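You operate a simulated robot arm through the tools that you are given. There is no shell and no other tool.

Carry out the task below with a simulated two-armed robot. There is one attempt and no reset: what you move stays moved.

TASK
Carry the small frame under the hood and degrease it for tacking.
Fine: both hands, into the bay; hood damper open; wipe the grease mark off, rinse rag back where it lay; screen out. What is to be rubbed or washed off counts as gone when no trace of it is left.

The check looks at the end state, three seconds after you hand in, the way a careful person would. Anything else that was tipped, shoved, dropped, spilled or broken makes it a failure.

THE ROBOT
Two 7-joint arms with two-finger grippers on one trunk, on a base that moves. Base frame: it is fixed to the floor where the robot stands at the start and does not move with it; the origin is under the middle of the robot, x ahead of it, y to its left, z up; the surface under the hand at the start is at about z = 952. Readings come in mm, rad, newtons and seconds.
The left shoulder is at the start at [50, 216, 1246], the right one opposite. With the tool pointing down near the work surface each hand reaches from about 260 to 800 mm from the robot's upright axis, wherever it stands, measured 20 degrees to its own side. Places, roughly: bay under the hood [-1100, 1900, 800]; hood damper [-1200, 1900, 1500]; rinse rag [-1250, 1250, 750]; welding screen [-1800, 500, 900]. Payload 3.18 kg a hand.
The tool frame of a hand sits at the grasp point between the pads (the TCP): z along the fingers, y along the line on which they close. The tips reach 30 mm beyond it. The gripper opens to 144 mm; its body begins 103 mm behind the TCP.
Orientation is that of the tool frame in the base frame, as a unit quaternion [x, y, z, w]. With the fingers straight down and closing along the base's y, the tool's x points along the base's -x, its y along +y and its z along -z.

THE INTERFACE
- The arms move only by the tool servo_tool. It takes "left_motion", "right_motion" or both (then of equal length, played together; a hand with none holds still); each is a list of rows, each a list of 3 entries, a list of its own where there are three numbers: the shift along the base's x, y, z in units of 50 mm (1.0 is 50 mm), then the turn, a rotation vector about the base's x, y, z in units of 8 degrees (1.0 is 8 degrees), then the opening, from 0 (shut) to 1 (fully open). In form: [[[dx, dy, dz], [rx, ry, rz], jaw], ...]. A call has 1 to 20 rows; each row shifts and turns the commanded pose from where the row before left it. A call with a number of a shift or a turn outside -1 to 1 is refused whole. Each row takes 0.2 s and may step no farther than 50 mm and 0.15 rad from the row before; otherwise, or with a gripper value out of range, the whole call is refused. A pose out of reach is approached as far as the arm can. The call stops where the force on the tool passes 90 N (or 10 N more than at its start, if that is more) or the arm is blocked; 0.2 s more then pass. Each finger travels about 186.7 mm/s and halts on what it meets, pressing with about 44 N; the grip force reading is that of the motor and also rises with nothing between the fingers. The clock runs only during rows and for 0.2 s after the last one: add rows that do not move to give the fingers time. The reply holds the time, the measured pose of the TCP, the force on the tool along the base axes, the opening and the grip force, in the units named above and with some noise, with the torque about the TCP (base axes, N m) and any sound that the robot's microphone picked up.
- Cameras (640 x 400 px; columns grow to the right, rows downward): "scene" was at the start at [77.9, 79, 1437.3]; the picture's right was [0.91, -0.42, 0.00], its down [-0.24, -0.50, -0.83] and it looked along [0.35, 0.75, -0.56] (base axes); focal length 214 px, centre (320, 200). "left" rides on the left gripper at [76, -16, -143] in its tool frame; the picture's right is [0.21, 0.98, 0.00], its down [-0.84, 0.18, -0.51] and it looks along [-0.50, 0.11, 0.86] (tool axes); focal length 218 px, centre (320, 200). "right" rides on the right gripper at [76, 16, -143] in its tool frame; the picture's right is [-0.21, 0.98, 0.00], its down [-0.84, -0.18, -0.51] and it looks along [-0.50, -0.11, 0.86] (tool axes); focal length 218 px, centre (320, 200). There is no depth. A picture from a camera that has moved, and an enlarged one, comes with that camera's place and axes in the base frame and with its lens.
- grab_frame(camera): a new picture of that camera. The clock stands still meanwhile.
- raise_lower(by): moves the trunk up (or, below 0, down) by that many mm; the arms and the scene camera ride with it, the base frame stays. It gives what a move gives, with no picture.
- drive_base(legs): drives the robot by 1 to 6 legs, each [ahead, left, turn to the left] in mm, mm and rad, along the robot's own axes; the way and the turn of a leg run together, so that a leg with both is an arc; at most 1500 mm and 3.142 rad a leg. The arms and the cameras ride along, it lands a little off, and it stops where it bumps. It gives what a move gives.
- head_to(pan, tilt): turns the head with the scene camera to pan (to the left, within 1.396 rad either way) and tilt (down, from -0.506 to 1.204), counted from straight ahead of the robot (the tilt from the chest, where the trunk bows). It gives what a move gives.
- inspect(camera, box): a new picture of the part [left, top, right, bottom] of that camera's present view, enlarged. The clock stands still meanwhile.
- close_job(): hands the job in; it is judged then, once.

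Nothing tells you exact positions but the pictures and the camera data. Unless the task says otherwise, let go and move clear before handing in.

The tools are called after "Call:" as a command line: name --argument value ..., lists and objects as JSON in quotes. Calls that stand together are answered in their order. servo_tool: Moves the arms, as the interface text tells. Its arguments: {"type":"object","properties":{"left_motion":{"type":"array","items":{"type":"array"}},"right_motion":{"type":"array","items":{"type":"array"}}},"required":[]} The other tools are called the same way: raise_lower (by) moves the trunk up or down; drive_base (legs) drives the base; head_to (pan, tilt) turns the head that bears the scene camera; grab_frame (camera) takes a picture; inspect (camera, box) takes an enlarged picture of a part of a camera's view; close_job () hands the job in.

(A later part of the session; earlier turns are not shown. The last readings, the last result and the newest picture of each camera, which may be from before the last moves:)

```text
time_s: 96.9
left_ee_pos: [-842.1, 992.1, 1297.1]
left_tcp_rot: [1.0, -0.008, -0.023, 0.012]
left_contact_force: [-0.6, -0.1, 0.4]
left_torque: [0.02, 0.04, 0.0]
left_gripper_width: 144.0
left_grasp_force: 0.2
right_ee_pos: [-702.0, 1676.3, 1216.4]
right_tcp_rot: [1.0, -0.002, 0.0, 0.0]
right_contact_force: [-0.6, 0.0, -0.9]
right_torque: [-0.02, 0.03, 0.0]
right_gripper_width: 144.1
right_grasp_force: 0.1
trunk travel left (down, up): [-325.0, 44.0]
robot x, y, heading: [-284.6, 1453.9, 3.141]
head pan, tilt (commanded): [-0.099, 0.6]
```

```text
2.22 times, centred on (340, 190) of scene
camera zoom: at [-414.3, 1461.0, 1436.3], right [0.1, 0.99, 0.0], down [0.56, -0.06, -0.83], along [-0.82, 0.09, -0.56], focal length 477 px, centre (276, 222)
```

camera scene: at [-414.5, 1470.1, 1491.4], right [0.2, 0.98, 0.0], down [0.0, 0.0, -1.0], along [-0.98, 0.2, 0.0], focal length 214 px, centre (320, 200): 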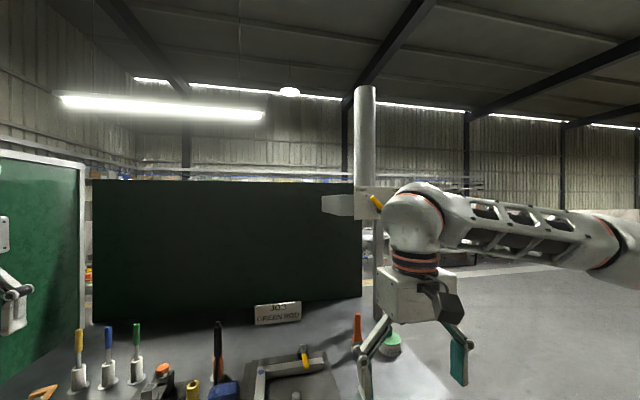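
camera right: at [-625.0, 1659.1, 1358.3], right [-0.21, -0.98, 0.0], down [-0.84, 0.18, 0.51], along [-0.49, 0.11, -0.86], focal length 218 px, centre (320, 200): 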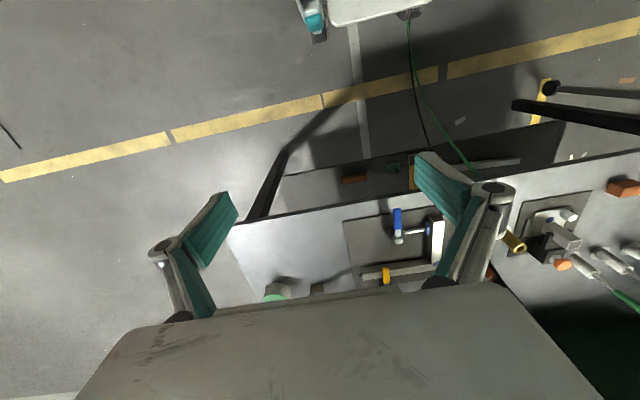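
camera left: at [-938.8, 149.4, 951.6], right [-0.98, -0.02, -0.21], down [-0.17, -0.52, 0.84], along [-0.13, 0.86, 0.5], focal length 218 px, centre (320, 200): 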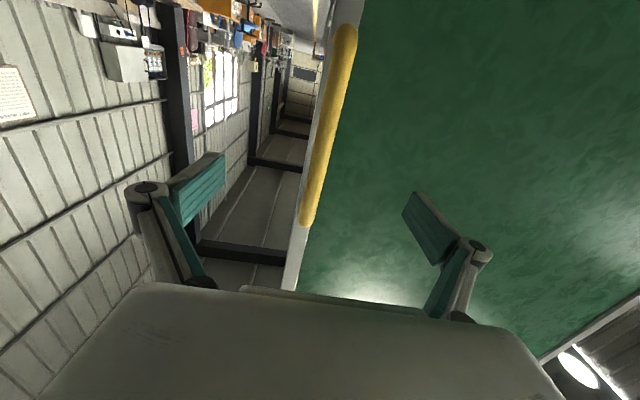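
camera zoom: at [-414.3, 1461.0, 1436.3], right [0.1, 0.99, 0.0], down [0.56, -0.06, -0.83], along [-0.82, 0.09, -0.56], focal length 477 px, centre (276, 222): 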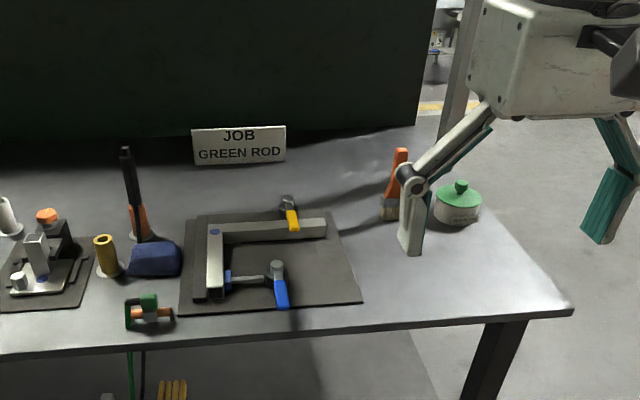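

The table's right end (y≈1670–2000) beyond the mat is free, but the right arm hides it. I'll turn the robot right a bit so that the arm swings away and I can inspect that area and the damper.

Call:
drive_base --legs '[[0, 0, -0.6]]'

Call:
head_to --pan 0.1 --tilt 0.45

Call:
grab_frame --camera "scene"

Call:
inspect --camera "scene" --box '[200, 120, 440, 280]'

Call:
inspect --camera "scene" --box '[240, 0, 440, 160]'

```text
time_s: 99.0
left_ee_pos: [-1005.5, 1383.0, 1296.3]
left_tcp_rot: [0.954, -0.3, -0.025, 0.005]
left_contact_force: [0.0, 0.8, -0.4]
left_torque: [-0.06, -0.03, 0.01]
left_gripper_width: 144.0
left_grasp_force: 0.1
right_ee_pos: [-504.4, 1872.0, 1216.7]
right_tcp_rot: [0.955, -0.296, 0.0, 0.0]
right_contact_force: [-0.4, -0.4, -0.2]
right_torque: [-0.01, 0.02, -0.02]
right_gripper_width: 144.0
right_grasp_force: 0.0
trunk travel left (down, up): [-325.0, 44.0]
robot x, y, heading: [-286.2, 1449.7, 2.54]
head pan, tilt (commanded): [-0.099, 0.6]
```

```text
time_s: 99.7
left_ee_pos: [-1005.2, 1382.7, 1296.6]
left_tcp_rot: [0.953, -0.301, -0.025, 0.005]
left_contact_force: [0.7, 0.5, 0.3]
left_torque: [0.02, -0.02, 0.0]
left_gripper_width: 143.9
left_grasp_force: 0.0
right_ee_pos: [-504.4, 1870.0, 1216.1]
right_tcp_rot: [0.955, -0.296, 0.001, 0.001]
right_contact_force: [-0.4, -0.1, 0.2]
right_torque: [0.01, 0.04, 0.01]
right_gripper_width: 144.0
right_grasp_force: 0.2
trunk travel left (down, up): [-325.0, 44.0]
robot x, y, heading: [-286.4, 1454.5, 2.541]
head pan, tilt (commanded): [0.099, 0.45]
```

```text
taken
camera scene: at [-400.0, 1518.5, 1449.8], right [0.48, 0.88, 0.0], down [0.38, -0.21, -0.9], along [-0.79, 0.43, -0.44], focal length 214 px, centre (320, 200)
```

scene: 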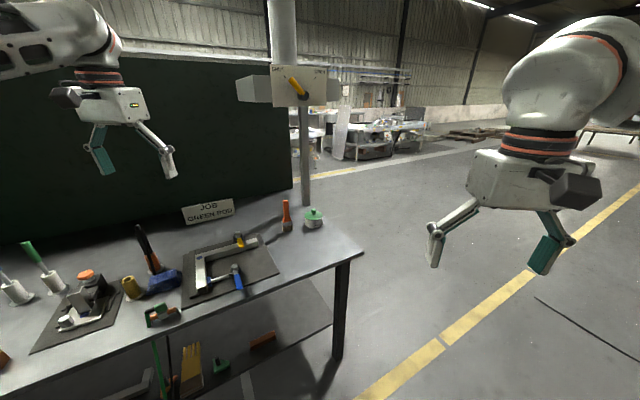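

```text
2.50 times, centred on (320, 200) of scene
camera zoom: at [-400.0, 1518.5, 1449.8], right [0.48, 0.88, 0.0], down [0.38, -0.21, -0.9], along [-0.79, 0.43, -0.44], focal length 536 px, centre (320, 200)
```

zoom: 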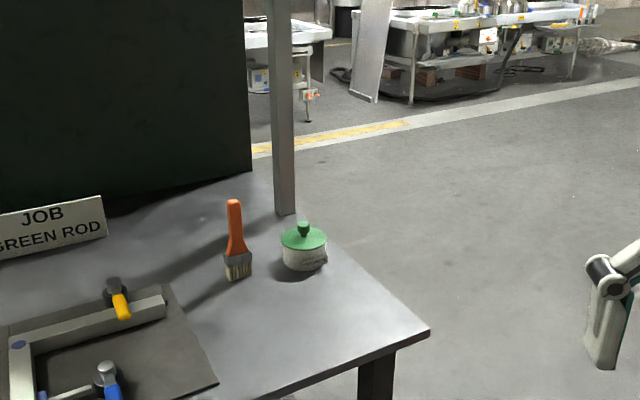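

```text
2.50 times, centred on (340, 80) of scene
camera zoom: at [-400.0, 1518.5, 1449.8], right [0.48, 0.88, 0.0], down [0.38, -0.21, -0.9], along [-0.79, 0.43, -0.44], focal length 536 px, centre (270, 500)
```

zoom: 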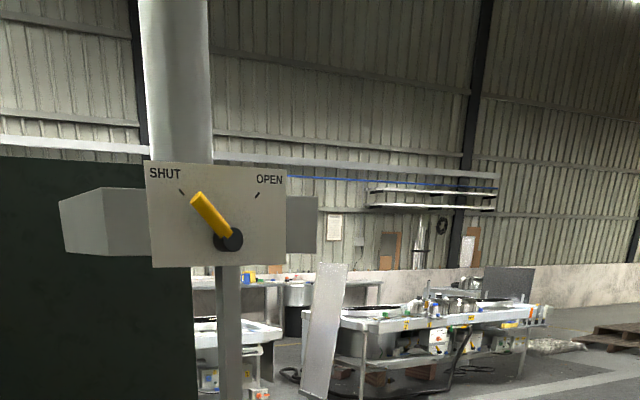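

The plate shows SHUT up-left and OPEN up-right, with the lever pivot at about (-1181, 1879, 1450) and its tip up-left. The bay seems to be the free table end between the mat, pot and front edge. I'll zoom in on the lever and the area.

Call:
inspect --camera "scene" --box '[260, 50, 350, 120]'

Call:
inspect --camera "scene" --box '[140, 200, 380, 330]'

Call:
grab_frame --camera "left"

```text
5.71 times, centred on (305, 85) of scene
camera zoom: at [-400.0, 1518.5, 1449.8], right [0.48, 0.88, 0.0], down [0.38, -0.21, -0.9], along [-0.79, 0.43, -0.44], focal length 1226 px, centre (406, 857)
```

zoom: 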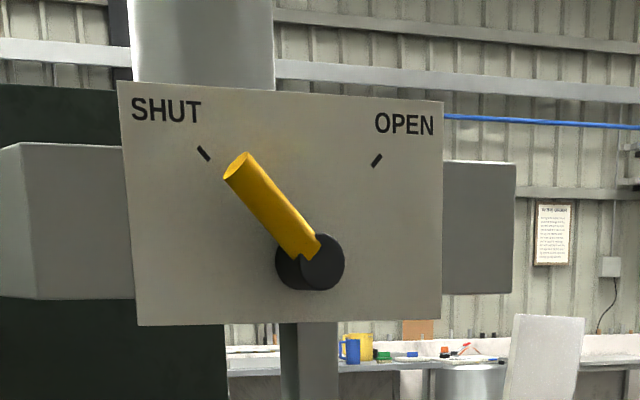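

```text
2.67 times, centred on (260, 265) of scene
camera zoom: at [-400.0, 1518.5, 1449.8], right [0.48, 0.88, 0.0], down [0.38, -0.21, -0.9], along [-0.79, 0.43, -0.44], focal length 572 px, centre (480, 27)
```

zoom: 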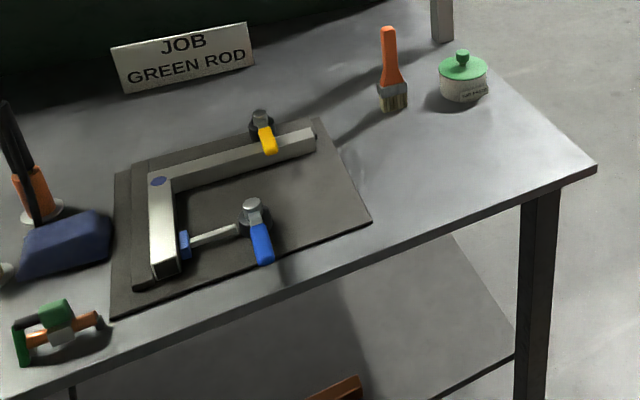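

```text
taken
camera left: at [-925.7, 1353.1, 1434.8], right [-0.39, -0.92, 0.01], down [-0.77, 0.33, 0.55], along [-0.51, 0.2, -0.84], focal length 218 px, centre (320, 200)
```

left: 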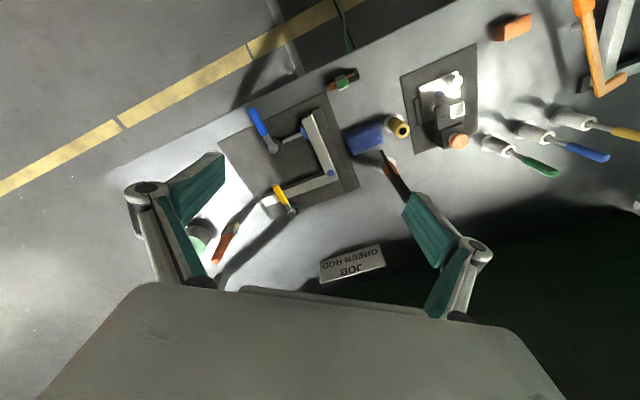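

I'll go to a spot facing the damper plate squarely so the right hand can push the lever from SHUT to OPEN.

Call:
drive_base --legs '[[0, 0, 0.6], [140, -220, 0]]'

Call:
head_to --pan -0.3 --tilt 0.0

Call:
grab_frame --camera "scene"

Call:
grab_frame --camera "right"

```text
time_s: 103.9
left_ee_pos: [-983.2, 1211.6, 1296.5]
left_tcp_rot: [1.0, -0.009, -0.023, 0.012]
left_contact_force: [-0.1, 0.8, -0.5]
left_torque: [-0.04, -0.03, -0.01]
left_gripper_width: 143.8
left_grasp_force: 0.0
right_ee_pos: [-840.0, 1897.4, 1216.6]
right_tcp_rot: [1.0, -0.004, 0.001, 0.0]
right_contact_force: [0.3, 0.2, 0.4]
right_torque: [-0.02, 0.0, -0.01]
right_gripper_width: 144.0
right_grasp_force: 0.1
trunk travel left (down, up): [-325.0, 44.0]
robot x, y, heading: [-424.2, 1669.2, 3.137]
head pan, tilt (commanded): [0.099, 0.45]
```

```text
time_s: 104.8
left_ee_pos: [-982.3, 1212.9, 1296.2]
left_tcp_rot: [1.0, -0.009, -0.023, 0.012]
left_contact_force: [-0.2, 0.2, -0.4]
left_torque: [0.01, 0.0, -0.04]
left_gripper_width: 144.1
left_grasp_force: 0.1
right_ee_pos: [-839.6, 1896.5, 1215.9]
right_tcp_rot: [1.0, -0.004, 0.0, 0.0]
right_contact_force: [-0.2, 0.8, -0.5]
right_torque: [0.01, -0.03, -0.01]
right_gripper_width: 144.1
right_grasp_force: 0.0
trunk travel left (down, up): [-325.0, 44.0]
robot x, y, heading: [-425.4, 1669.6, 3.133]
head pan, tilt (commanded): [-0.3, 0.0]
```

```text
taken
camera scene: at [-551.3, 1698.4, 1491.4], right [0.3, 0.95, 0.0], down [0.0, 0.0, -1.0], along [-0.95, 0.3, 0.0], focal length 214 px, centre (320, 200)
```

scene: 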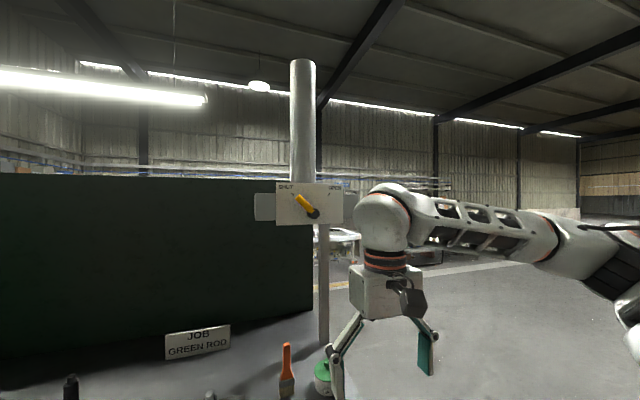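

```text
taken
camera right: at [-763.7, 1879.1, 1358.2], right [-0.21, -0.98, 0.0], down [-0.84, 0.19, 0.51], along [-0.49, 0.11, -0.86], focal length 218 px, centre (320, 200)
```

right: 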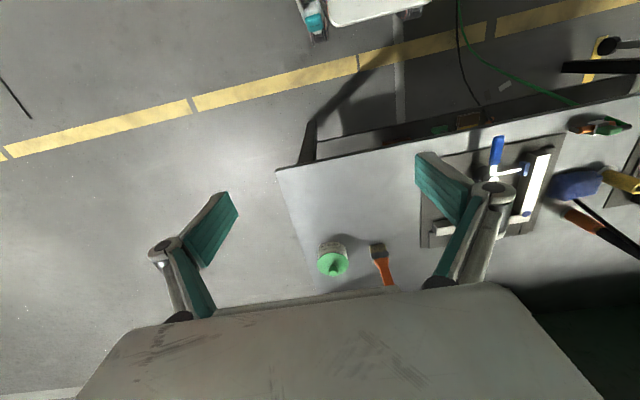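

The plate and lever are in clear view. I'll pitch the right hand to point forward (−x), close the fingers, and lift to z≈1450 at y≈1800, well short of the plate.

Call:
servo_tool --right_motion '[[[0, -0.16, 0.4], [0, 0.94, 0], 0.8], [[0, -0.16, 0.4], [0, 0.94, 0], 0.6], [[0, -0.16, 0.4], [0, 0.94, 0], 0.4], [[0, -0.16, 0.4], [0, 0.94, 0], 0.2], [[0, -0.16, 0.4], [0, 0.94, 0], 0], [[0, -0.16, 0.4], [0, 0.94, 0], 0], [[0, -0.16, 0.4], [0, 0.94, 0], 0], [[0, -0.16, 0.4], [0, 0.94, 0], 0], [[0, -0.16, 0.4], [0, 0.94, 0], 0], [[0, -0.16, 0.4], [0, 0.94, 0], 0], [[0, -0.16, 0.4], [0, 0.94, 0], 0], [[0, -0.16, 0.3], [0, 0.94, 0], 0]]'

Call:
grab_frame --camera "right"

Call:
grab_frame --camera "scene"

```text
time_s: 107.4
left_ee_pos: [-982.9, 1211.9, 1296.1]
left_tcp_rot: [1.0, -0.008, -0.023, 0.012]
left_contact_force: [-0.3, 0.1, 0.1]
left_torque: [0.04, 0.0, 0.01]
left_gripper_width: 144.1
left_grasp_force: 0.1
right_ee_pos: [-839.6, 1800.1, 1452.7]
right_tcp_rot: [-0.705, 0.003, 0.709, -0.001]
right_contact_force: [-0.7, -1.0, 0.0]
right_torque: [-0.04, 0.03, -0.03]
right_gripper_width: 0.1
right_grasp_force: 30.8
trunk travel left (down, up): [-325.0, 44.0]
robot x, y, heading: [-422.3, 1671.9, 3.134]
head pan, tilt (commanded): [-0.3, 0.0]
```

```text
taken
camera right: at [-697.4, 1781.6, 1374.2], right [0.0, -0.98, 0.22], down [0.51, 0.19, 0.84], along [-0.86, 0.11, 0.5], focal length 218 px, centre (320, 200)
```

right: 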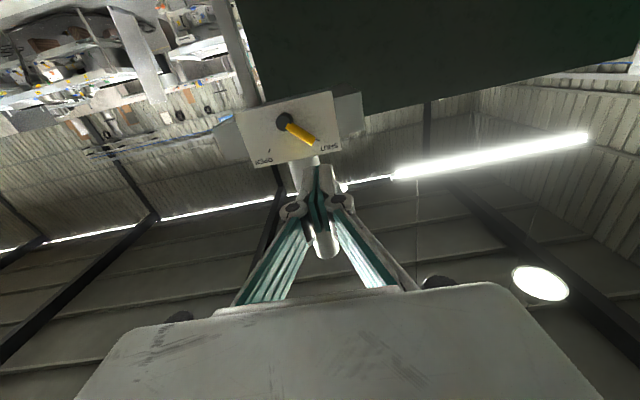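

```text
taken
camera scene: at [-550.9, 1697.6, 1491.5], right [0.3, 0.95, 0.0], down [0.0, 0.0, -1.0], along [-0.95, 0.3, 0.0], focal length 214 px, centre (320, 200)
```

scene: 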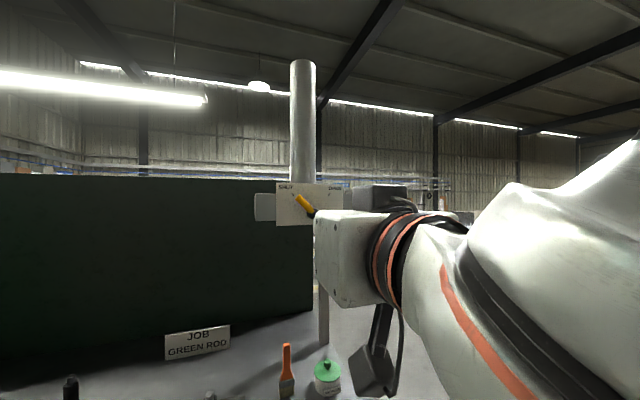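

The right hand reached the forward-pointing pose cleanly. I'll move it forward so the fingertips stop about 35 mm before the plate, left of the lever, and check.

Call:
servo_tool --right_motion '[[[-0.8, 0, 0], [0, 0, 0], 0], [[-0.8, 0, 0], [0, 0, 0], 0], [[-0.8, 0, 0], [0, 0, 0], 0], [[-0.8, 0, 0], [0, 0, 0], 0], [[-0.8, 0, 0], [0, 0, 0], 0], [[-0.8, 0, 0], [0, 0, 0], 0], [[-0.6, -0.1, 0], [0, 0, 0], 0]]'

Call:
grab_frame --camera "right"

Call:
inspect --camera "scene" --box '[230, 140, 430, 280]'

```text
time_s: 109.0
left_ee_pos: [-983.9, 1211.9, 1296.0]
left_tcp_rot: [1.0, -0.008, -0.023, 0.012]
left_contact_force: [0.7, -0.2, 0.7]
left_torque: [0.02, -0.04, -0.02]
left_gripper_width: 144.1
left_grasp_force: 0.0
right_ee_pos: [-1111.3, 1794.5, 1451.2]
right_tcp_rot: [-0.706, 0.001, 0.708, -0.002]
right_contact_force: [0.0, 0.8, 0.0]
right_torque: [0.01, 0.0, -0.03]
right_gripper_width: 0.0
right_grasp_force: 30.8
trunk travel left (down, up): [-325.0, 44.0]
robot x, y, heading: [-422.8, 1673.4, 3.134]
head pan, tilt (commanded): [-0.3, 0.0]
```

```text
taken
camera right: at [-968.5, 1777.0, 1373.2], right [0.0, -0.98, 0.21], down [0.51, 0.18, 0.84], along [-0.86, 0.11, 0.5], focal length 218 px, centre (320, 200)
```

right: 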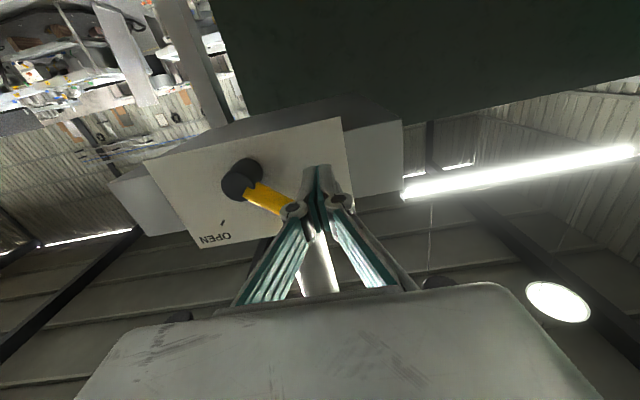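

```text
2.86 times, centred on (330, 210) of scene
camera zoom: at [-552.1, 1697.9, 1491.4], right [0.3, 0.95, 0.0], down [0.0, 0.0, -1.0], along [-0.95, 0.3, 0.0], focal length 613 px, centre (291, 171)
```

zoom: 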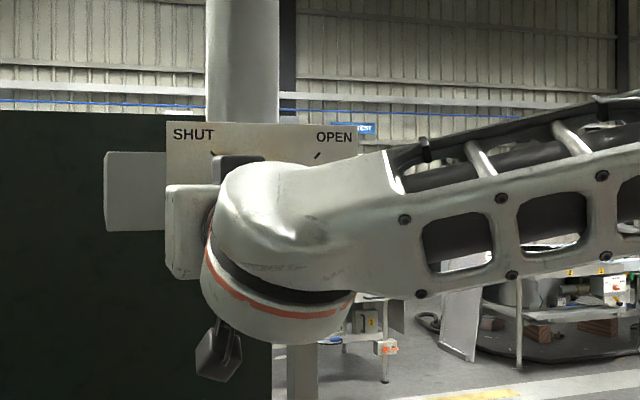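

The fingertips are beside the lever. I'll advance another 30 mm in small steps, watching for contact with the plate.

Call:
servo_tool --right_motion '[[[-0.2, 0, 0], [0, 0, 0], 0], [[-0.2, 0, 0], [0, 0, 0], 0], [[-0.2, 0, 0], [0, 0, 0], 0]]'

Call:
grab_frame --camera "right"

Call:
inspect --camera "right" --box '[180, 100, 400, 260]'

```text
time_s: 109.8
left_ee_pos: [-983.4, 1212.4, 1295.8]
left_tcp_rot: [1.0, -0.008, -0.023, 0.012]
left_contact_force: [0.2, -0.2, 1.3]
left_torque: [0.0, 0.02, 0.04]
left_gripper_width: 144.4
left_grasp_force: 0.0
right_ee_pos: [-1139.1, 1794.9, 1452.0]
right_tcp_rot: [-0.706, 0.002, 0.708, -0.001]
right_contact_force: [0.1, -0.4, 0.4]
right_torque: [0.03, 0.05, 0.03]
right_gripper_width: 0.0
right_grasp_force: 30.2
trunk travel left (down, up): [-325.0, 44.0]
robot x, y, heading: [-427.0, 1675.0, 3.136]
head pan, tilt (commanded): [-0.3, 0.0]
```

```text
taken
camera right: at [-997.9, 1777.7, 1374.1], right [0.0, -0.98, 0.21], down [0.51, 0.18, 0.84], along [-0.86, 0.11, 0.5], focal length 218 px, centre (320, 200)
```

right: 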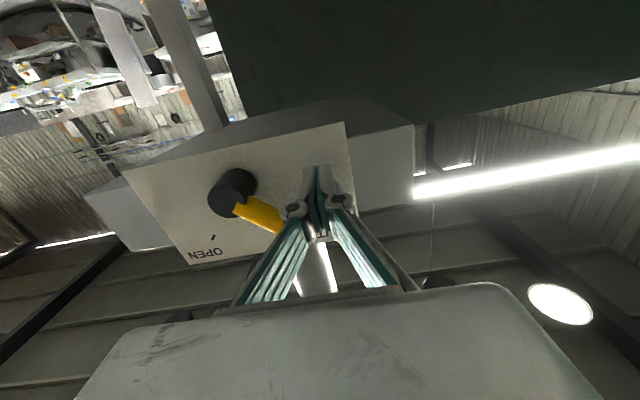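

```text
2.50 times, centred on (290, 180) of right
camera zoom: at [-997.9, 1777.7, 1374.1], right [0.0, -0.98, 0.21], down [0.51, 0.18, 0.84], along [-0.86, 0.11, 0.5], focal length 546 px, centre (395, 250)
```

zoom: 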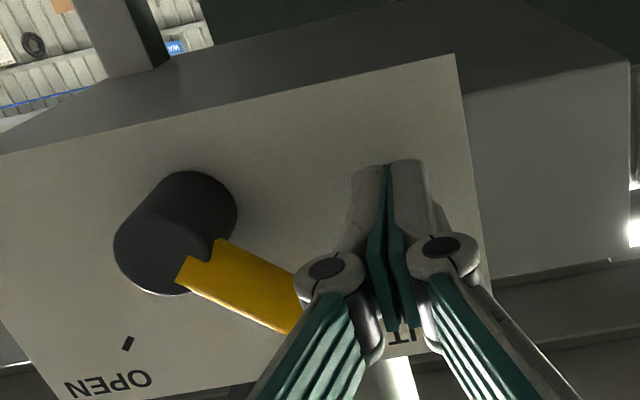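

The fingertips sit left of the lever with the plate still ~20 mm ahead. I'll advance 10 mm more and push the lever along the first part of its arc.

Call:
servo_tool --right_motion '[[[-0.2, 0, 0], [0, 0, 0], 0], [[0, 0.27, 0.07], [0, 0, 0], 0], [[0, 0.27, 0.08], [0, 0, 0], 0], [[0, 0.046, 0.186], [0, 0, 0], 0], [[0, 0.082, 0.174], [0, 0, 0], 0], [[0, 0.11, 0.158], [0, 0, 0], 0], [[0, 0.134, 0.134], [0, 0, 0], 0]]'

Call:
inspect --camera "right" --box '[180, 100, 400, 260]'

```text
time_s: 111.4
left_ee_pos: [-982.5, 1212.3, 1296.2]
left_tcp_rot: [1.0, -0.009, -0.023, 0.013]
left_contact_force: [-0.3, 0.4, 0.7]
left_torque: [-0.01, 0.03, 0.01]
left_gripper_width: 144.2
left_grasp_force: 0.0
right_ee_pos: [-1150.0, 1841.8, 1492.7]
right_tcp_rot: [-0.706, 0.002, 0.708, -0.002]
right_contact_force: [0.6, -1.3, -1.4]
right_torque: [0.0, 0.01, 0.0]
right_gripper_width: 0.2
right_grasp_force: 30.9
trunk travel left (down, up): [-325.0, 44.0]
robot x, y, heading: [-425.5, 1671.4, 3.134]
head pan, tilt (commanded): [-0.3, 0.0]
```

```text
2.50 times, centred on (290, 180) of right
camera zoom: at [-1007.5, 1823.8, 1414.4], right [0.0, -0.98, 0.22], down [0.51, 0.19, 0.84], along [-0.86, 0.11, 0.5], focal length 546 px, centre (395, 250)
```

zoom: 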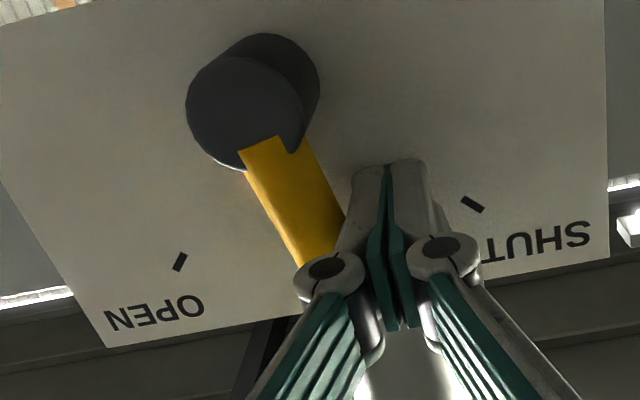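

The lever is turning. I'll continue the arc over the top toward OPEN.

Call:
servo_tool --right_motion '[[[0, 0.158, 0.11], [0, 0, 0], 0], [[0, 0.174, 0.082], [0, 0, 0], 0], [[0, 0.184, 0.05], [0, 0, 0], 0], [[0, 0.192, 0.016], [0, 0, 0], 0], [[0, 0.192, -0.016], [0, 0, 0], 0]]'

Call:
inspect --camera "right" --box '[180, 80, 400, 240]'

```text
time_s: 112.6
left_ee_pos: [-982.5, 1212.5, 1296.7]
left_tcp_rot: [1.0, -0.008, -0.023, 0.012]
left_contact_force: [0.7, -0.6, -0.1]
left_torque: [-0.04, -0.02, 0.04]
left_gripper_width: 144.1
left_grasp_force: 0.1
right_ee_pos: [-1150.7, 1887.2, 1502.5]
right_tcp_rot: [-0.706, 0.003, 0.708, -0.002]
right_contact_force: [-0.5, 0.0, 0.3]
right_torque: [-0.01, 0.04, -0.01]
right_gripper_width: 0.0
right_grasp_force: 30.8
trunk travel left (down, up): [-325.0, 44.0]
robot x, y, heading: [-424.9, 1674.2, 3.136]
head pan, tilt (commanded): [-0.3, 0.0]
```

```text
2.50 times, centred on (290, 160) of right
camera zoom: at [-1007.8, 1869.4, 1425.7], right [0.0, -0.98, 0.22], down [0.51, 0.18, 0.84], along [-0.86, 0.11, 0.5], focal length 546 px, centre (395, 300)
```

zoom: 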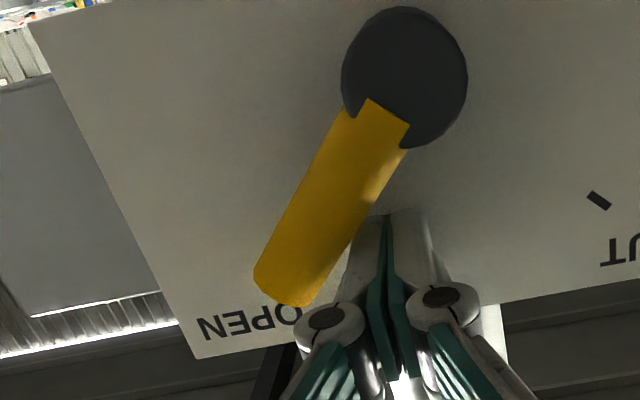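

The lever is now nearly at OPEN. I'll push a bit further until it lines up with the tick or meets its stop.

Call:
servo_tool --right_motion '[[[0, 0.184, -0.05], [0, 0, 0], 0], [[0, 0.1, -0.04], [0, 0, 0], 0]]'

Call:
inspect --camera "right" --box '[180, 80, 400, 240]'

```text
time_s: 113.2
left_ee_pos: [-982.6, 1205.8, 1295.0]
left_tcp_rot: [1.0, -0.008, -0.024, 0.01]
left_contact_force: [0.4, -0.3, 0.3]
left_torque: [0.01, 0.0, -0.04]
left_gripper_width: 143.8
left_grasp_force: 0.1
right_ee_pos: [-1148.5, 1889.2, 1503.5]
right_tcp_rot: [-0.704, -0.005, 0.71, -0.004]
right_contact_force: [-10.8, -24.1, 16.0]
right_torque: [-0.11, 0.25, 0.32]
right_gripper_width: 0.0
right_grasp_force: 31.1
trunk travel left (down, up): [-325.0, 44.0]
robot x, y, heading: [-423.9, 1667.3, 3.137]
head pan, tilt (commanded): [-0.3, 0.0]
```

```text
2.50 times, centred on (290, 160) of right
camera zoom: at [-1007.1, 1873.4, 1424.2], right [0.01, -0.98, 0.21], down [0.51, 0.18, 0.84], along [-0.86, 0.1, 0.51], focal length 546 px, centre (395, 300)
```

zoom: 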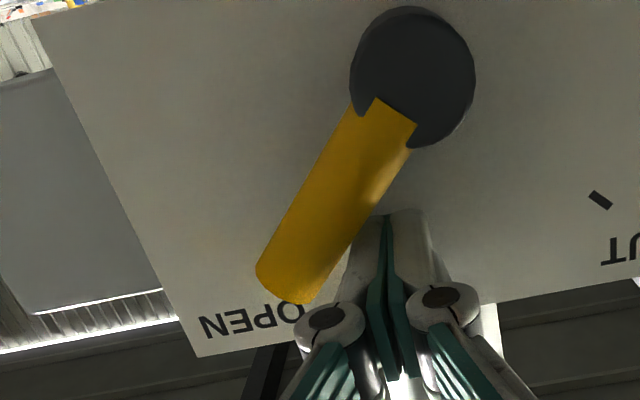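

The lever is at its stop (firm resistance). I'll back the fingertip off to the left, retract, and look at where the lever points.

Call:
servo_tool --right_motion '[[[0, -0.3, 0.1], [0, 0, 0], 0], [[0.4, 0, 0], [0, 0, 0], 0], [[0.8, 0, 0], [0, 0, 0], 0], [[0.8, 0, 0], [0, 0, 0], 0], [[0.8, 0, 0], [0, 0, 0], 0], [[0.8, 0, 0], [0, 0, 0], 0], [[0.8, 0, 0], [0, 0, 0], 0], [[0.8, 0, 0], [0, 0, 0], 0]]'

Call:
grab_frame --camera "right"

Call:
inspect --camera "scene" --box '[230, 140, 430, 280]'

```text
time_s: 115.0
left_ee_pos: [-982.1, 1211.8, 1297.1]
left_tcp_rot: [1.0, -0.008, -0.023, 0.012]
left_contact_force: [0.4, -0.2, 0.7]
left_torque: [0.02, 0.03, -0.03]
left_gripper_width: 143.9
left_grasp_force: 0.1
right_ee_pos: [-887.9, 1885.3, 1505.6]
right_tcp_rot: [-0.706, 0.003, 0.709, -0.002]
right_contact_force: [0.2, 0.0, 0.2]
right_torque: [-0.01, 0.01, 0.0]
right_gripper_width: 0.0
right_grasp_force: 30.9
trunk travel left (down, up): [-325.0, 44.0]
robot x, y, heading: [-424.0, 1671.8, 3.136]
head pan, tilt (commanded): [-0.3, 0.0]
```

```text
taken
camera right: at [-746.0, 1867.8, 1427.2], right [0.0, -0.98, 0.21], down [0.51, 0.19, 0.84], along [-0.86, 0.11, 0.5], focal length 218 px, centre (320, 200)
```

right: 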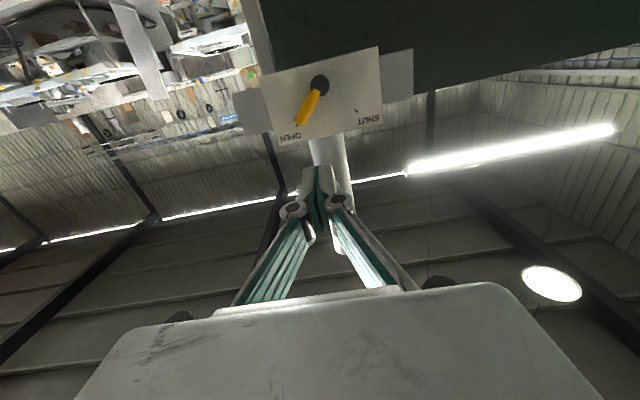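

```text
2.86 times, centred on (330, 210) of scene
camera zoom: at [-549.9, 1698.5, 1491.6], right [0.3, 0.95, 0.0], down [0.0, 0.0, -1.0], along [-0.95, 0.3, 0.0], focal length 613 px, centre (291, 171)
```

zoom: 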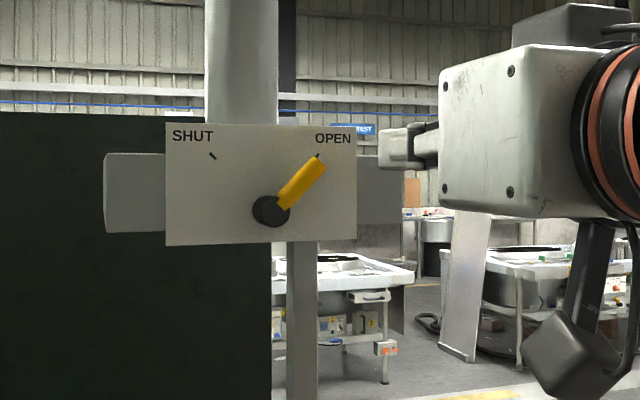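

The lever now points at the OPEN tick. Before fetching the frame, I'll return the right hand to tool-down and look at the rag and bay area closely.

Call:
servo_tool --right_motion '[[[0.1, 0, -0.4], [0, -0.94, 0], 0], [[0.1, 0, -0.4], [0, -0.94, 0], 0], [[0.1, 0, -0.4], [0, -0.94, 0], 0], [[0.1, 0, -0.4], [0, -0.94, 0], 0], [[0.1, 0, -0.4], [0, -0.94, 0], 0.2], [[0.1, 0, -0.4], [0, -0.94, 0], 0.4], [[0, 0, -0.4], [0, -0.94, 0], 0.6], [[0, 0, -0.4], [0, -0.94, 0], 0.8], [[0, 0, -0.4], [0, -0.94, 0], 1], [[0, 0, -0.4], [0, -0.94, 0], 1], [[0, 0, -0.4], [0, -0.94, 0], 1], [[0, 0, -0.4], [0, -0.94, 0], 1]]'

Call:
grab_frame --camera "left"

Call:
inspect --camera "left" --box '[200, 60, 460, 260]'

Call:
head_to --pan 0.15 --tilt 0.7

Call:
grab_frame --camera "scene"

```text
time_s: 117.6
left_ee_pos: [-984.0, 1211.9, 1295.9]
left_tcp_rot: [1.0, -0.009, -0.022, 0.011]
left_contact_force: [-0.6, 0.3, -0.9]
left_torque: [0.02, -0.04, 0.01]
left_gripper_width: 144.1
left_grasp_force: 0.1
right_ee_pos: [-860.5, 1885.4, 1263.8]
right_tcp_rot: [1.0, -0.005, 0.003, 0.0]
right_contact_force: [-0.8, -0.7, 0.5]
right_torque: [-0.02, -0.03, -0.01]
right_gripper_width: 144.1
right_grasp_force: 0.0
trunk travel left (down, up): [-325.0, 44.0]
robot x, y, heading: [-425.9, 1672.5, 3.133]
head pan, tilt (commanded): [-0.3, 0.0]
```

```text
taken
camera left: at [-899.8, 1231.5, 1434.4], right [0.19, -0.98, 0.01], down [-0.82, -0.15, 0.55], along [-0.54, -0.12, -0.84], focal length 218 px, centre (320, 200)
```

left: 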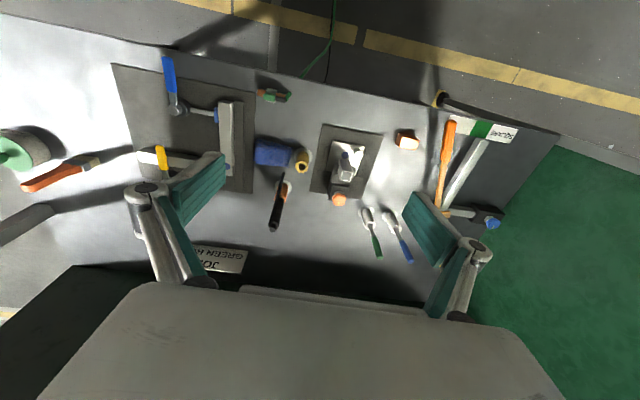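

```text
2.00 times, centred on (330, 160) of left
camera zoom: at [-899.8, 1231.5, 1434.4], right [0.19, -0.98, 0.01], down [-0.82, -0.15, 0.55], along [-0.54, -0.12, -0.84], focal length 436 px, centre (300, 280)
```

zoom: 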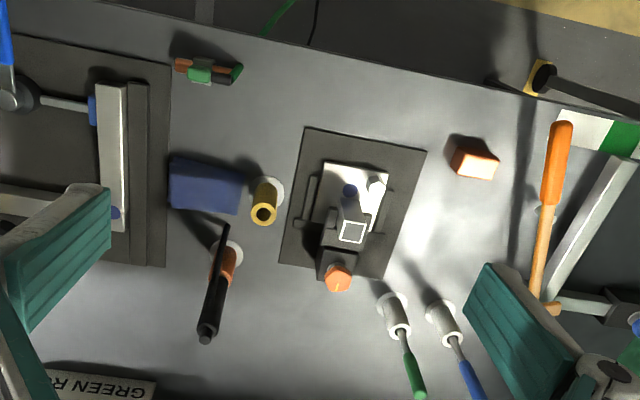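

```text
time_s: 118.6
left_ee_pos: [-982.6, 1212.0, 1295.9]
left_tcp_rot: [1.0, -0.008, -0.023, 0.012]
left_contact_force: [-0.3, 0.3, -0.3]
left_torque: [0.01, -0.02, -0.04]
left_gripper_width: 144.0
left_grasp_force: 0.1
right_ee_pos: [-858.8, 1886.1, 1264.6]
right_tcp_rot: [1.0, -0.003, -0.001, 0.0]
right_contact_force: [0.9, 1.0, 0.2]
right_torque: [-0.03, 0.02, 0.03]
right_gripper_width: 144.0
right_grasp_force: 0.1
trunk travel left (down, up): [-325.0, 44.0]
robot x, y, heading: [-423.0, 1675.5, 3.13]
head pan, tilt (commanded): [0.15, 0.7]
```

```text
taken
camera scene: at [-549.4, 1659.2, 1427.7], right [-0.14, 0.99, 0.0], down [0.64, 0.09, -0.77], along [-0.76, -0.11, -0.64], focal length 214 px, centre (320, 200)
```

scene: 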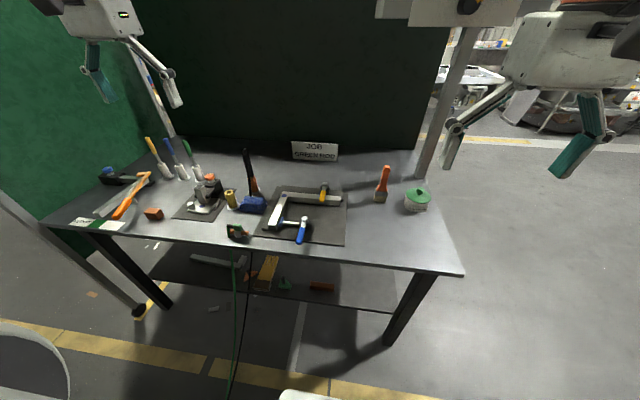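

Damper lever is at OPEN. The bay area (free table end), jig mat, and the rag at about (-1140, 1305) are clear. Now I'll back away and go fetch the frame at the power source.

Call:
drive_base --legs '[[-140, 220, 0], [0, 0, -1.57]]'

Call:
drive_base --legs '[[-1330, 0, 0]]'

Call:
head_to --pan -0.7 --tilt 0.5

Call:
grab_frame --camera "scene"

```text
time_s: 125.0
left_ee_pos: [-753.0, 2002.4, 1296.5]
left_tcp_rot: [-0.706, 0.707, 0.025, 0.007]
left_contact_force: [0.6, -0.3, -0.5]
left_torque: [0.03, 0.04, -0.06]
left_gripper_width: 144.0
left_grasp_force: 0.1
right_ee_pos: [-77.8, 1887.7, 1264.5]
right_tcp_rot: [0.71, -0.704, 0.0, 0.0]
right_contact_force: [0.5, -0.5, 0.9]
right_torque: [0.03, 0.01, -0.03]
right_gripper_width: 144.0
right_grasp_force: 0.1
trunk travel left (down, up): [-325.0, 44.0]
robot x, y, heading: [-286.6, 1451.5, 1.578]
head pan, tilt (commanded): [0.15, 0.7]
```

```text
time_s: 131.6
left_ee_pos: [-744.8, 672.3, 1297.0]
left_tcp_rot: [0.707, -0.707, -0.025, -0.007]
left_contact_force: [-0.8, -0.4, 0.5]
left_torque: [-0.01, 0.02, 0.02]
left_gripper_width: 144.0
left_grasp_force: 0.1
right_ee_pos: [-68.3, 563.8, 1265.6]
right_tcp_rot: [0.712, -0.703, 0.0, 0.0]
right_contact_force: [0.6, 0.1, 0.7]
right_torque: [0.01, 0.01, -0.01]
right_gripper_width: 143.8
right_grasp_force: 0.1
trunk travel left (down, up): [-325.0, 44.0]
robot x, y, heading: [-271.5, 121.7, 1.584]
head pan, tilt (commanded): [0.15, 0.7]
```

```text
time_s: 132.8
left_ee_pos: [-744.0, 672.4, 1296.1]
left_tcp_rot: [0.707, -0.706, -0.024, -0.007]
left_contact_force: [-0.1, 0.0, 0.8]
left_torque: [-0.02, 0.0, 0.02]
left_gripper_width: 144.0
left_grasp_force: 0.1
right_ee_pos: [-68.4, 563.3, 1264.8]
right_tcp_rot: [0.712, -0.702, 0.0, 0.0]
right_contact_force: [0.2, -0.6, 0.7]
right_torque: [0.01, -0.01, 0.02]
right_gripper_width: 143.9
right_grasp_force: 0.0
trunk travel left (down, up): [-325.0, 44.0]
robot x, y, heading: [-272.5, 122.5, 1.582]
head pan, tilt (commanded): [-0.7, 0.499]
```

```text
taken
camera scene: at [-216.1, 233.9, 1445.3], right [0.77, -0.63, 0.0], down [-0.3, -0.37, -0.88], along [0.56, 0.68, -0.48], focal length 214 px, centre (320, 200)
```

scene: 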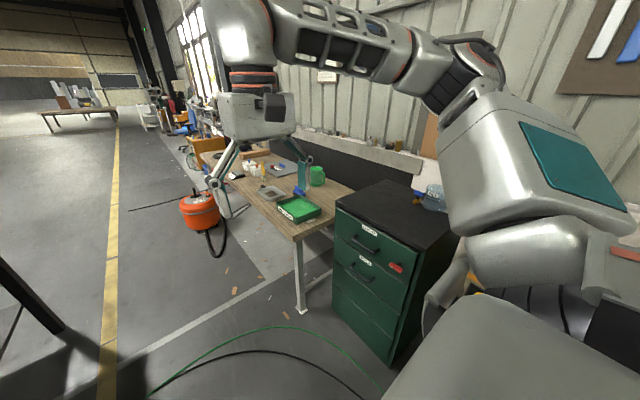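

I'll turn to face the power source and look at the frame.

Call:
drive_base --legs '[[0, 0, -1.582]]'

Call:
head_to --pan 0.0 --tilt 0.6

Call:
grab_frame --camera "scene"

Call:
inspect --camera "scene" --box '[240, 100, 400, 200]'

```text
time_s: 137.1
left_ee_pos: [283.1, 586.7, 1296.2]
left_tcp_rot: [0.006, 1.0, 0.013, 0.023]
left_contact_force: [0.5, 0.0, -0.4]
left_torque: [-0.01, 0.01, -0.03]
left_gripper_width: 144.1
left_grasp_force: 0.0
right_ee_pos: [163.0, -86.9, 1265.5]
right_tcp_rot: [0.001, 1.0, 0.0, 0.0]
right_contact_force: [0.3, -0.5, 0.0]
right_torque: [0.03, 0.05, -0.01]
right_gripper_width: 144.0
right_grasp_force: 0.1
trunk travel left (down, up): [-325.0, 44.0]
robot x, y, heading: [-272.3, 126.1, -0.002]
head pan, tilt (commanded): [-0.7, 0.499]
```

```text
time_s: 138.1
left_ee_pos: [282.8, 587.4, 1297.5]
left_tcp_rot: [0.006, 1.0, 0.012, 0.023]
left_contact_force: [0.1, 0.0, 0.0]
left_torque: [-0.01, -0.03, -0.01]
left_gripper_width: 144.0
left_grasp_force: 0.0
right_ee_pos: [162.3, -88.0, 1265.0]
right_tcp_rot: [0.0, 1.0, 0.0, -0.001]
right_contact_force: [-0.3, -0.5, -0.3]
right_torque: [0.0, 0.0, -0.01]
right_gripper_width: 143.9
right_grasp_force: 0.0
trunk travel left (down, up): [-325.0, 44.0]
robot x, y, heading: [-274.6, 126.6, -0.0]
head pan, tilt (commanded): [0.0, 0.6]
```

```text
taken
camera scene: at [-144.4, 122.6, 1436.3], right [0.0, -1.0, 0.0], down [-0.56, 0.0, -0.83], along [0.83, 0.0, -0.56], focal length 214 px, centre (320, 200)
```

scene: 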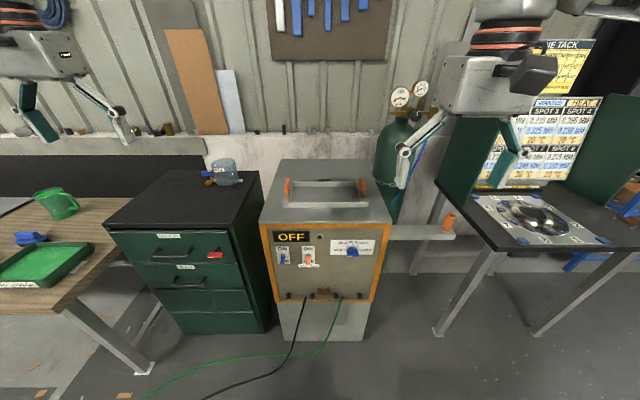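

```text
4.00 times, centred on (320, 150) of scene
camera zoom: at [-144.4, 122.6, 1436.3], right [0.0, -1.0, 0.0], down [-0.56, 0.0, -0.83], along [0.83, 0.0, -0.56], focal length 858 px, centre (320, 400)
```

zoom: 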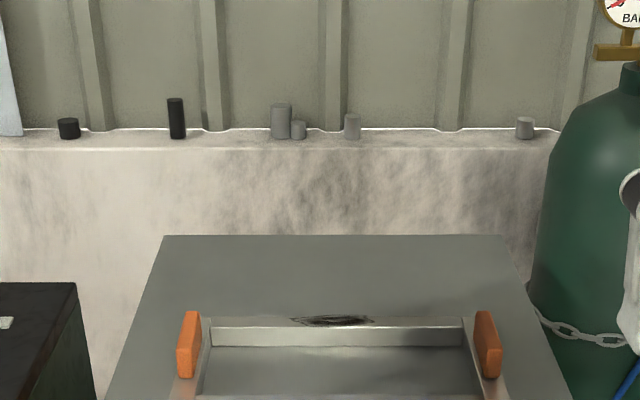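

The grips are thin upright orange tabs on the side rails at about (593, 253) and (593, −44), so tool-down hands closing along y fit them. I'll drive up so the frame is centred ahead.

Call:
drive_base --legs '[[265, -20, 0]]'

Call:
head_to --pan 0.0 --tilt 0.75

Call:
grab_frame --camera "scene"

Call:
inspect --camera "scene" --box '[220, 120, 420, 260]'

Call:
grab_frame --camera "right"

Call:
grab_frame --camera "left"

```text
time_s: 140.0
left_ee_pos: [549.3, 566.1, 1296.6]
left_tcp_rot: [0.006, 1.0, 0.012, 0.023]
left_contact_force: [0.7, -0.8, 0.0]
left_torque: [0.01, 0.03, 0.01]
left_gripper_width: 144.2
left_grasp_force: 0.0
right_ee_pos: [427.6, -109.1, 1264.6]
right_tcp_rot: [0.002, 1.0, 0.001, -0.001]
right_contact_force: [-0.6, -0.1, 0.5]
right_torque: [-0.01, 0.02, -0.01]
right_gripper_width: 143.9
right_grasp_force: 0.1
trunk travel left (down, up): [-325.0, 44.0]
robot x, y, heading: [-8.6, 100.7, -0.003]
head pan, tilt (commanded): [0.0, 0.6]
```

```text
time_s: 140.7
left_ee_pos: [548.4, 566.3, 1296.2]
left_tcp_rot: [0.007, 1.0, 0.012, 0.023]
left_contact_force: [-0.1, 0.2, -0.4]
left_torque: [0.0, 0.0, -0.01]
left_gripper_width: 144.0
left_grasp_force: 0.1
right_ee_pos: [428.5, -108.8, 1264.0]
right_tcp_rot: [0.002, 1.0, 0.0, 0.0]
right_contact_force: [-0.2, 0.4, 0.3]
right_torque: [0.0, -0.01, 0.0]
right_gripper_width: 144.0
right_grasp_force: 0.1
trunk travel left (down, up): [-325.0, 44.0]
robot x, y, heading: [-5.9, 105.2, -0.003]
head pan, tilt (commanded): [0.0, 0.75]
```

```text
taken
camera scene: at [115.2, 102.0, 1423.5], right [0.0, -1.0, 0.0], down [-0.68, 0.0, -0.73], along [0.73, 0.0, -0.68], focal length 214 px, centre (320, 200)
```

scene: 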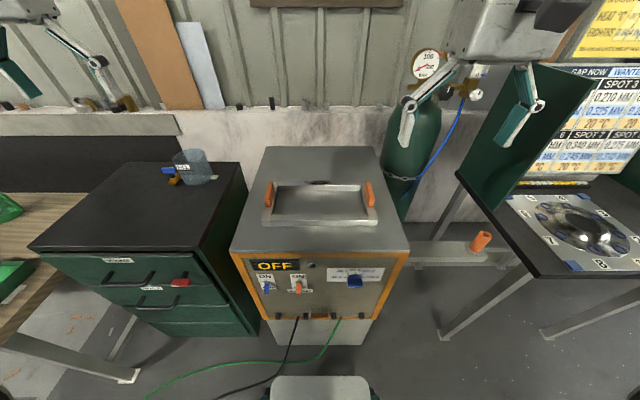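

```text
2.86 times, centred on (320, 190) of scene
camera zoom: at [115.2, 102.0, 1423.5], right [0.0, -1.0, 0.0], down [-0.68, 0.0, -0.73], along [0.73, 0.0, -0.68], focal length 613 px, centre (320, 229)
```

zoom: 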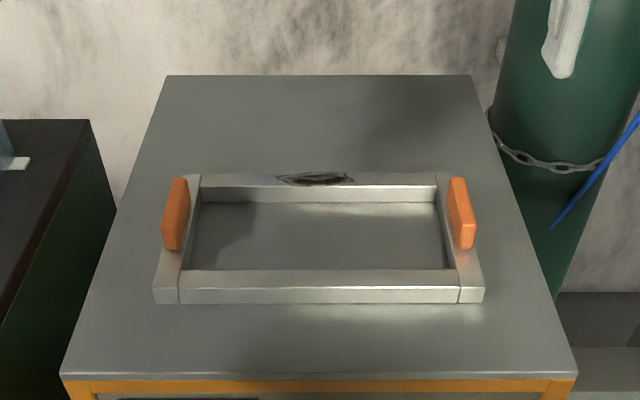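

```text
taken
camera right: at [351.1, -92.9, 1406.5], right [0.21, 0.98, 0.0], down [0.84, -0.18, 0.51], along [0.5, -0.11, -0.86], focal length 218 px, centre (320, 200)
```

right: 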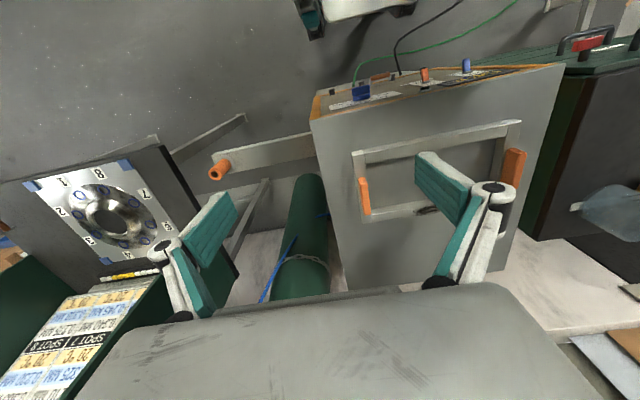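

```text
taken
camera left: at [466.0, 548.8, 1435.0], right [-0.2, 0.98, 0.01], down [0.82, 0.16, 0.55], along [0.54, 0.12, -0.84], focal length 218 px, centre (320, 200)
```

left: 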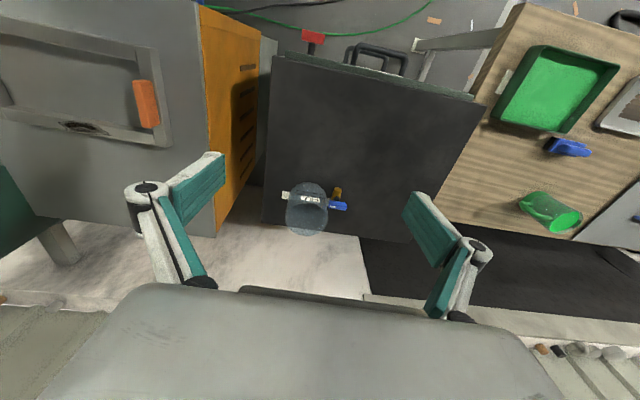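

The frame spans about x 513–694, y −62–269, with grips at (595, 255) and (597, −49). I'll bring both hands over the grips at a safe height with half-open fingers, and correct the slight tilt of the left hand.

Call:
servo_tool --left_motion '[[[0.117, -0.78, -0.2], [-0.02, 0.04, 0.01], 0.6], [[0.117, -0.78, -0.2], [-0.02, 0.04, 0.01], 0.6], [[0.117, -0.78, -0.2], [-0.02, 0.04, 0.01], 0.6], [[0.117, -0.78, -0.2], [-0.02, 0.04, 0.01], 0.6], [[0.117, -0.78, -0.3], [-0.02, 0.04, 0.01], 0.6], [[0.117, -0.78, -0.3], [-0.02, 0.04, 0.01], 0.6], [[0.117, -0.78, -0.3], [-0.02, 0.04, 0.01], 0.6], [[0.117, -0.78, -0.3], [-0.02, 0.04, 0.01], 0.6]]' --right_motion '[[[0.42, 0.15, -0.17], [0, 0, 0], 0.6], [[0.42, 0.15, -0.17], [0, 0, 0], 0.6], [[0.42, 0.15, -0.17], [0, 0, 0], 0.6], [[0.42, 0.15, -0.17], [0, 0, 0], 0.6], [[0.42, 0.15, -0.17], [0, 0, 0], 0.6], [[0.42, 0.15, -0.17], [0, 0, 0], 0.6], [[0.42, 0.15, -0.17], [0, 0, 0], 0.6], [[0.42, 0.15, -0.17], [0, 0, 0], 0.6]]'

Call:
grab_frame --camera "left"

Call:
grab_frame --camera "right"

Call:
inspect --camera "scene" --box '[200, 80, 440, 260]'

```text
time_s: 142.5
left_ee_pos: [573.5, 344.3, 1226.5]
left_tcp_rot: [0.002, 1.0, 0.003, 0.006]
left_contact_force: [0.2, 0.4, 0.0]
left_torque: [-0.03, 0.03, 0.0]
left_gripper_width: 86.6
left_grasp_force: 0.0
left hand out of reach, approached as far as the arm can: row 6, 7, 8
right_ee_pos: [598.5, -47.6, 1196.2]
right_tcp_rot: [0.001, 1.0, -0.001, 0.0]
right_contact_force: [0.8, 0.3, 0.0]
right_torque: [-0.02, 0.07, -0.03]
right_gripper_width: 86.6
right_grasp_force: 0.0
trunk travel left (down, up): [-325.0, 44.0]
robot x, y, heading: [-6.2, 103.6, -0.002]
head pan, tilt (commanded): [0.0, 0.75]
```

```text
taken
camera left: at [496.3, 328.4, 1368.9], right [-0.21, 0.98, 0.0], down [0.84, 0.18, 0.52], along [0.51, 0.11, -0.86], focal length 218 px, centre (320, 200)
```

left: 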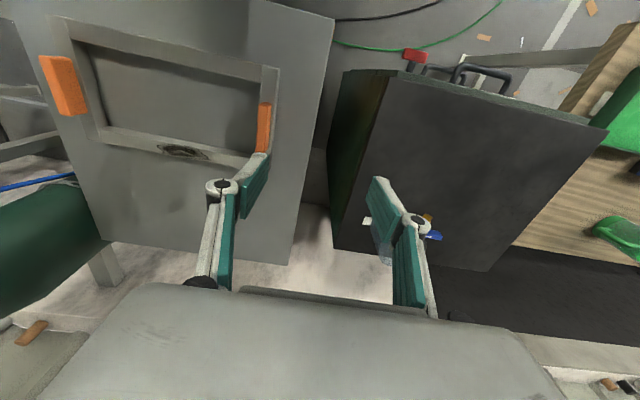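

```text
taken
camera right: at [522.0, -32.3, 1337.9], right [0.21, 0.98, 0.0], down [0.84, -0.18, 0.51], along [0.49, -0.11, -0.86], focal length 218 px, centre (320, 200)
```

right: 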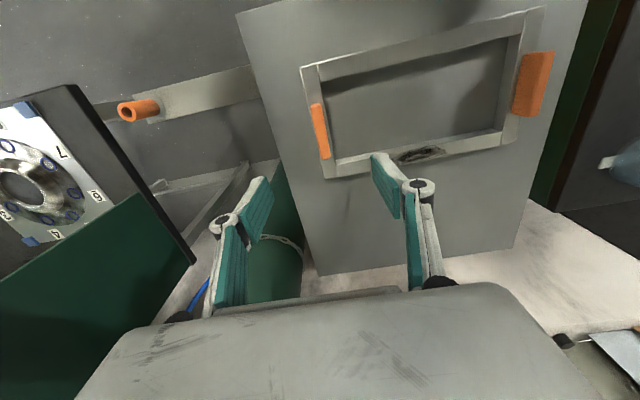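

```text
2.22 times, centred on (320, 170) of scene
camera zoom: at [117.0, 102.5, 1423.2], right [0.0, -1.0, 0.0], down [-0.68, 0.0, -0.73], along [0.73, 0.0, -0.68], focal length 477 px, centre (320, 267)
```

zoom: 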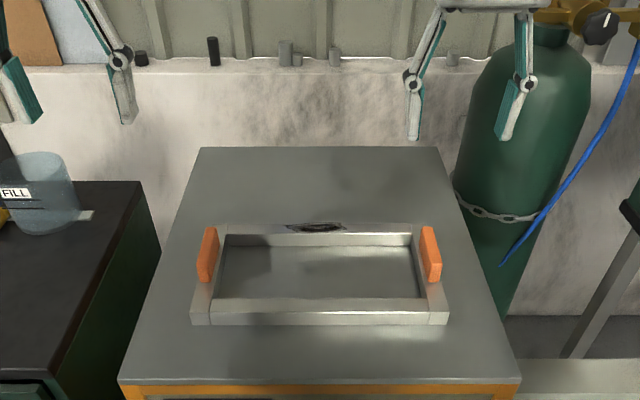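

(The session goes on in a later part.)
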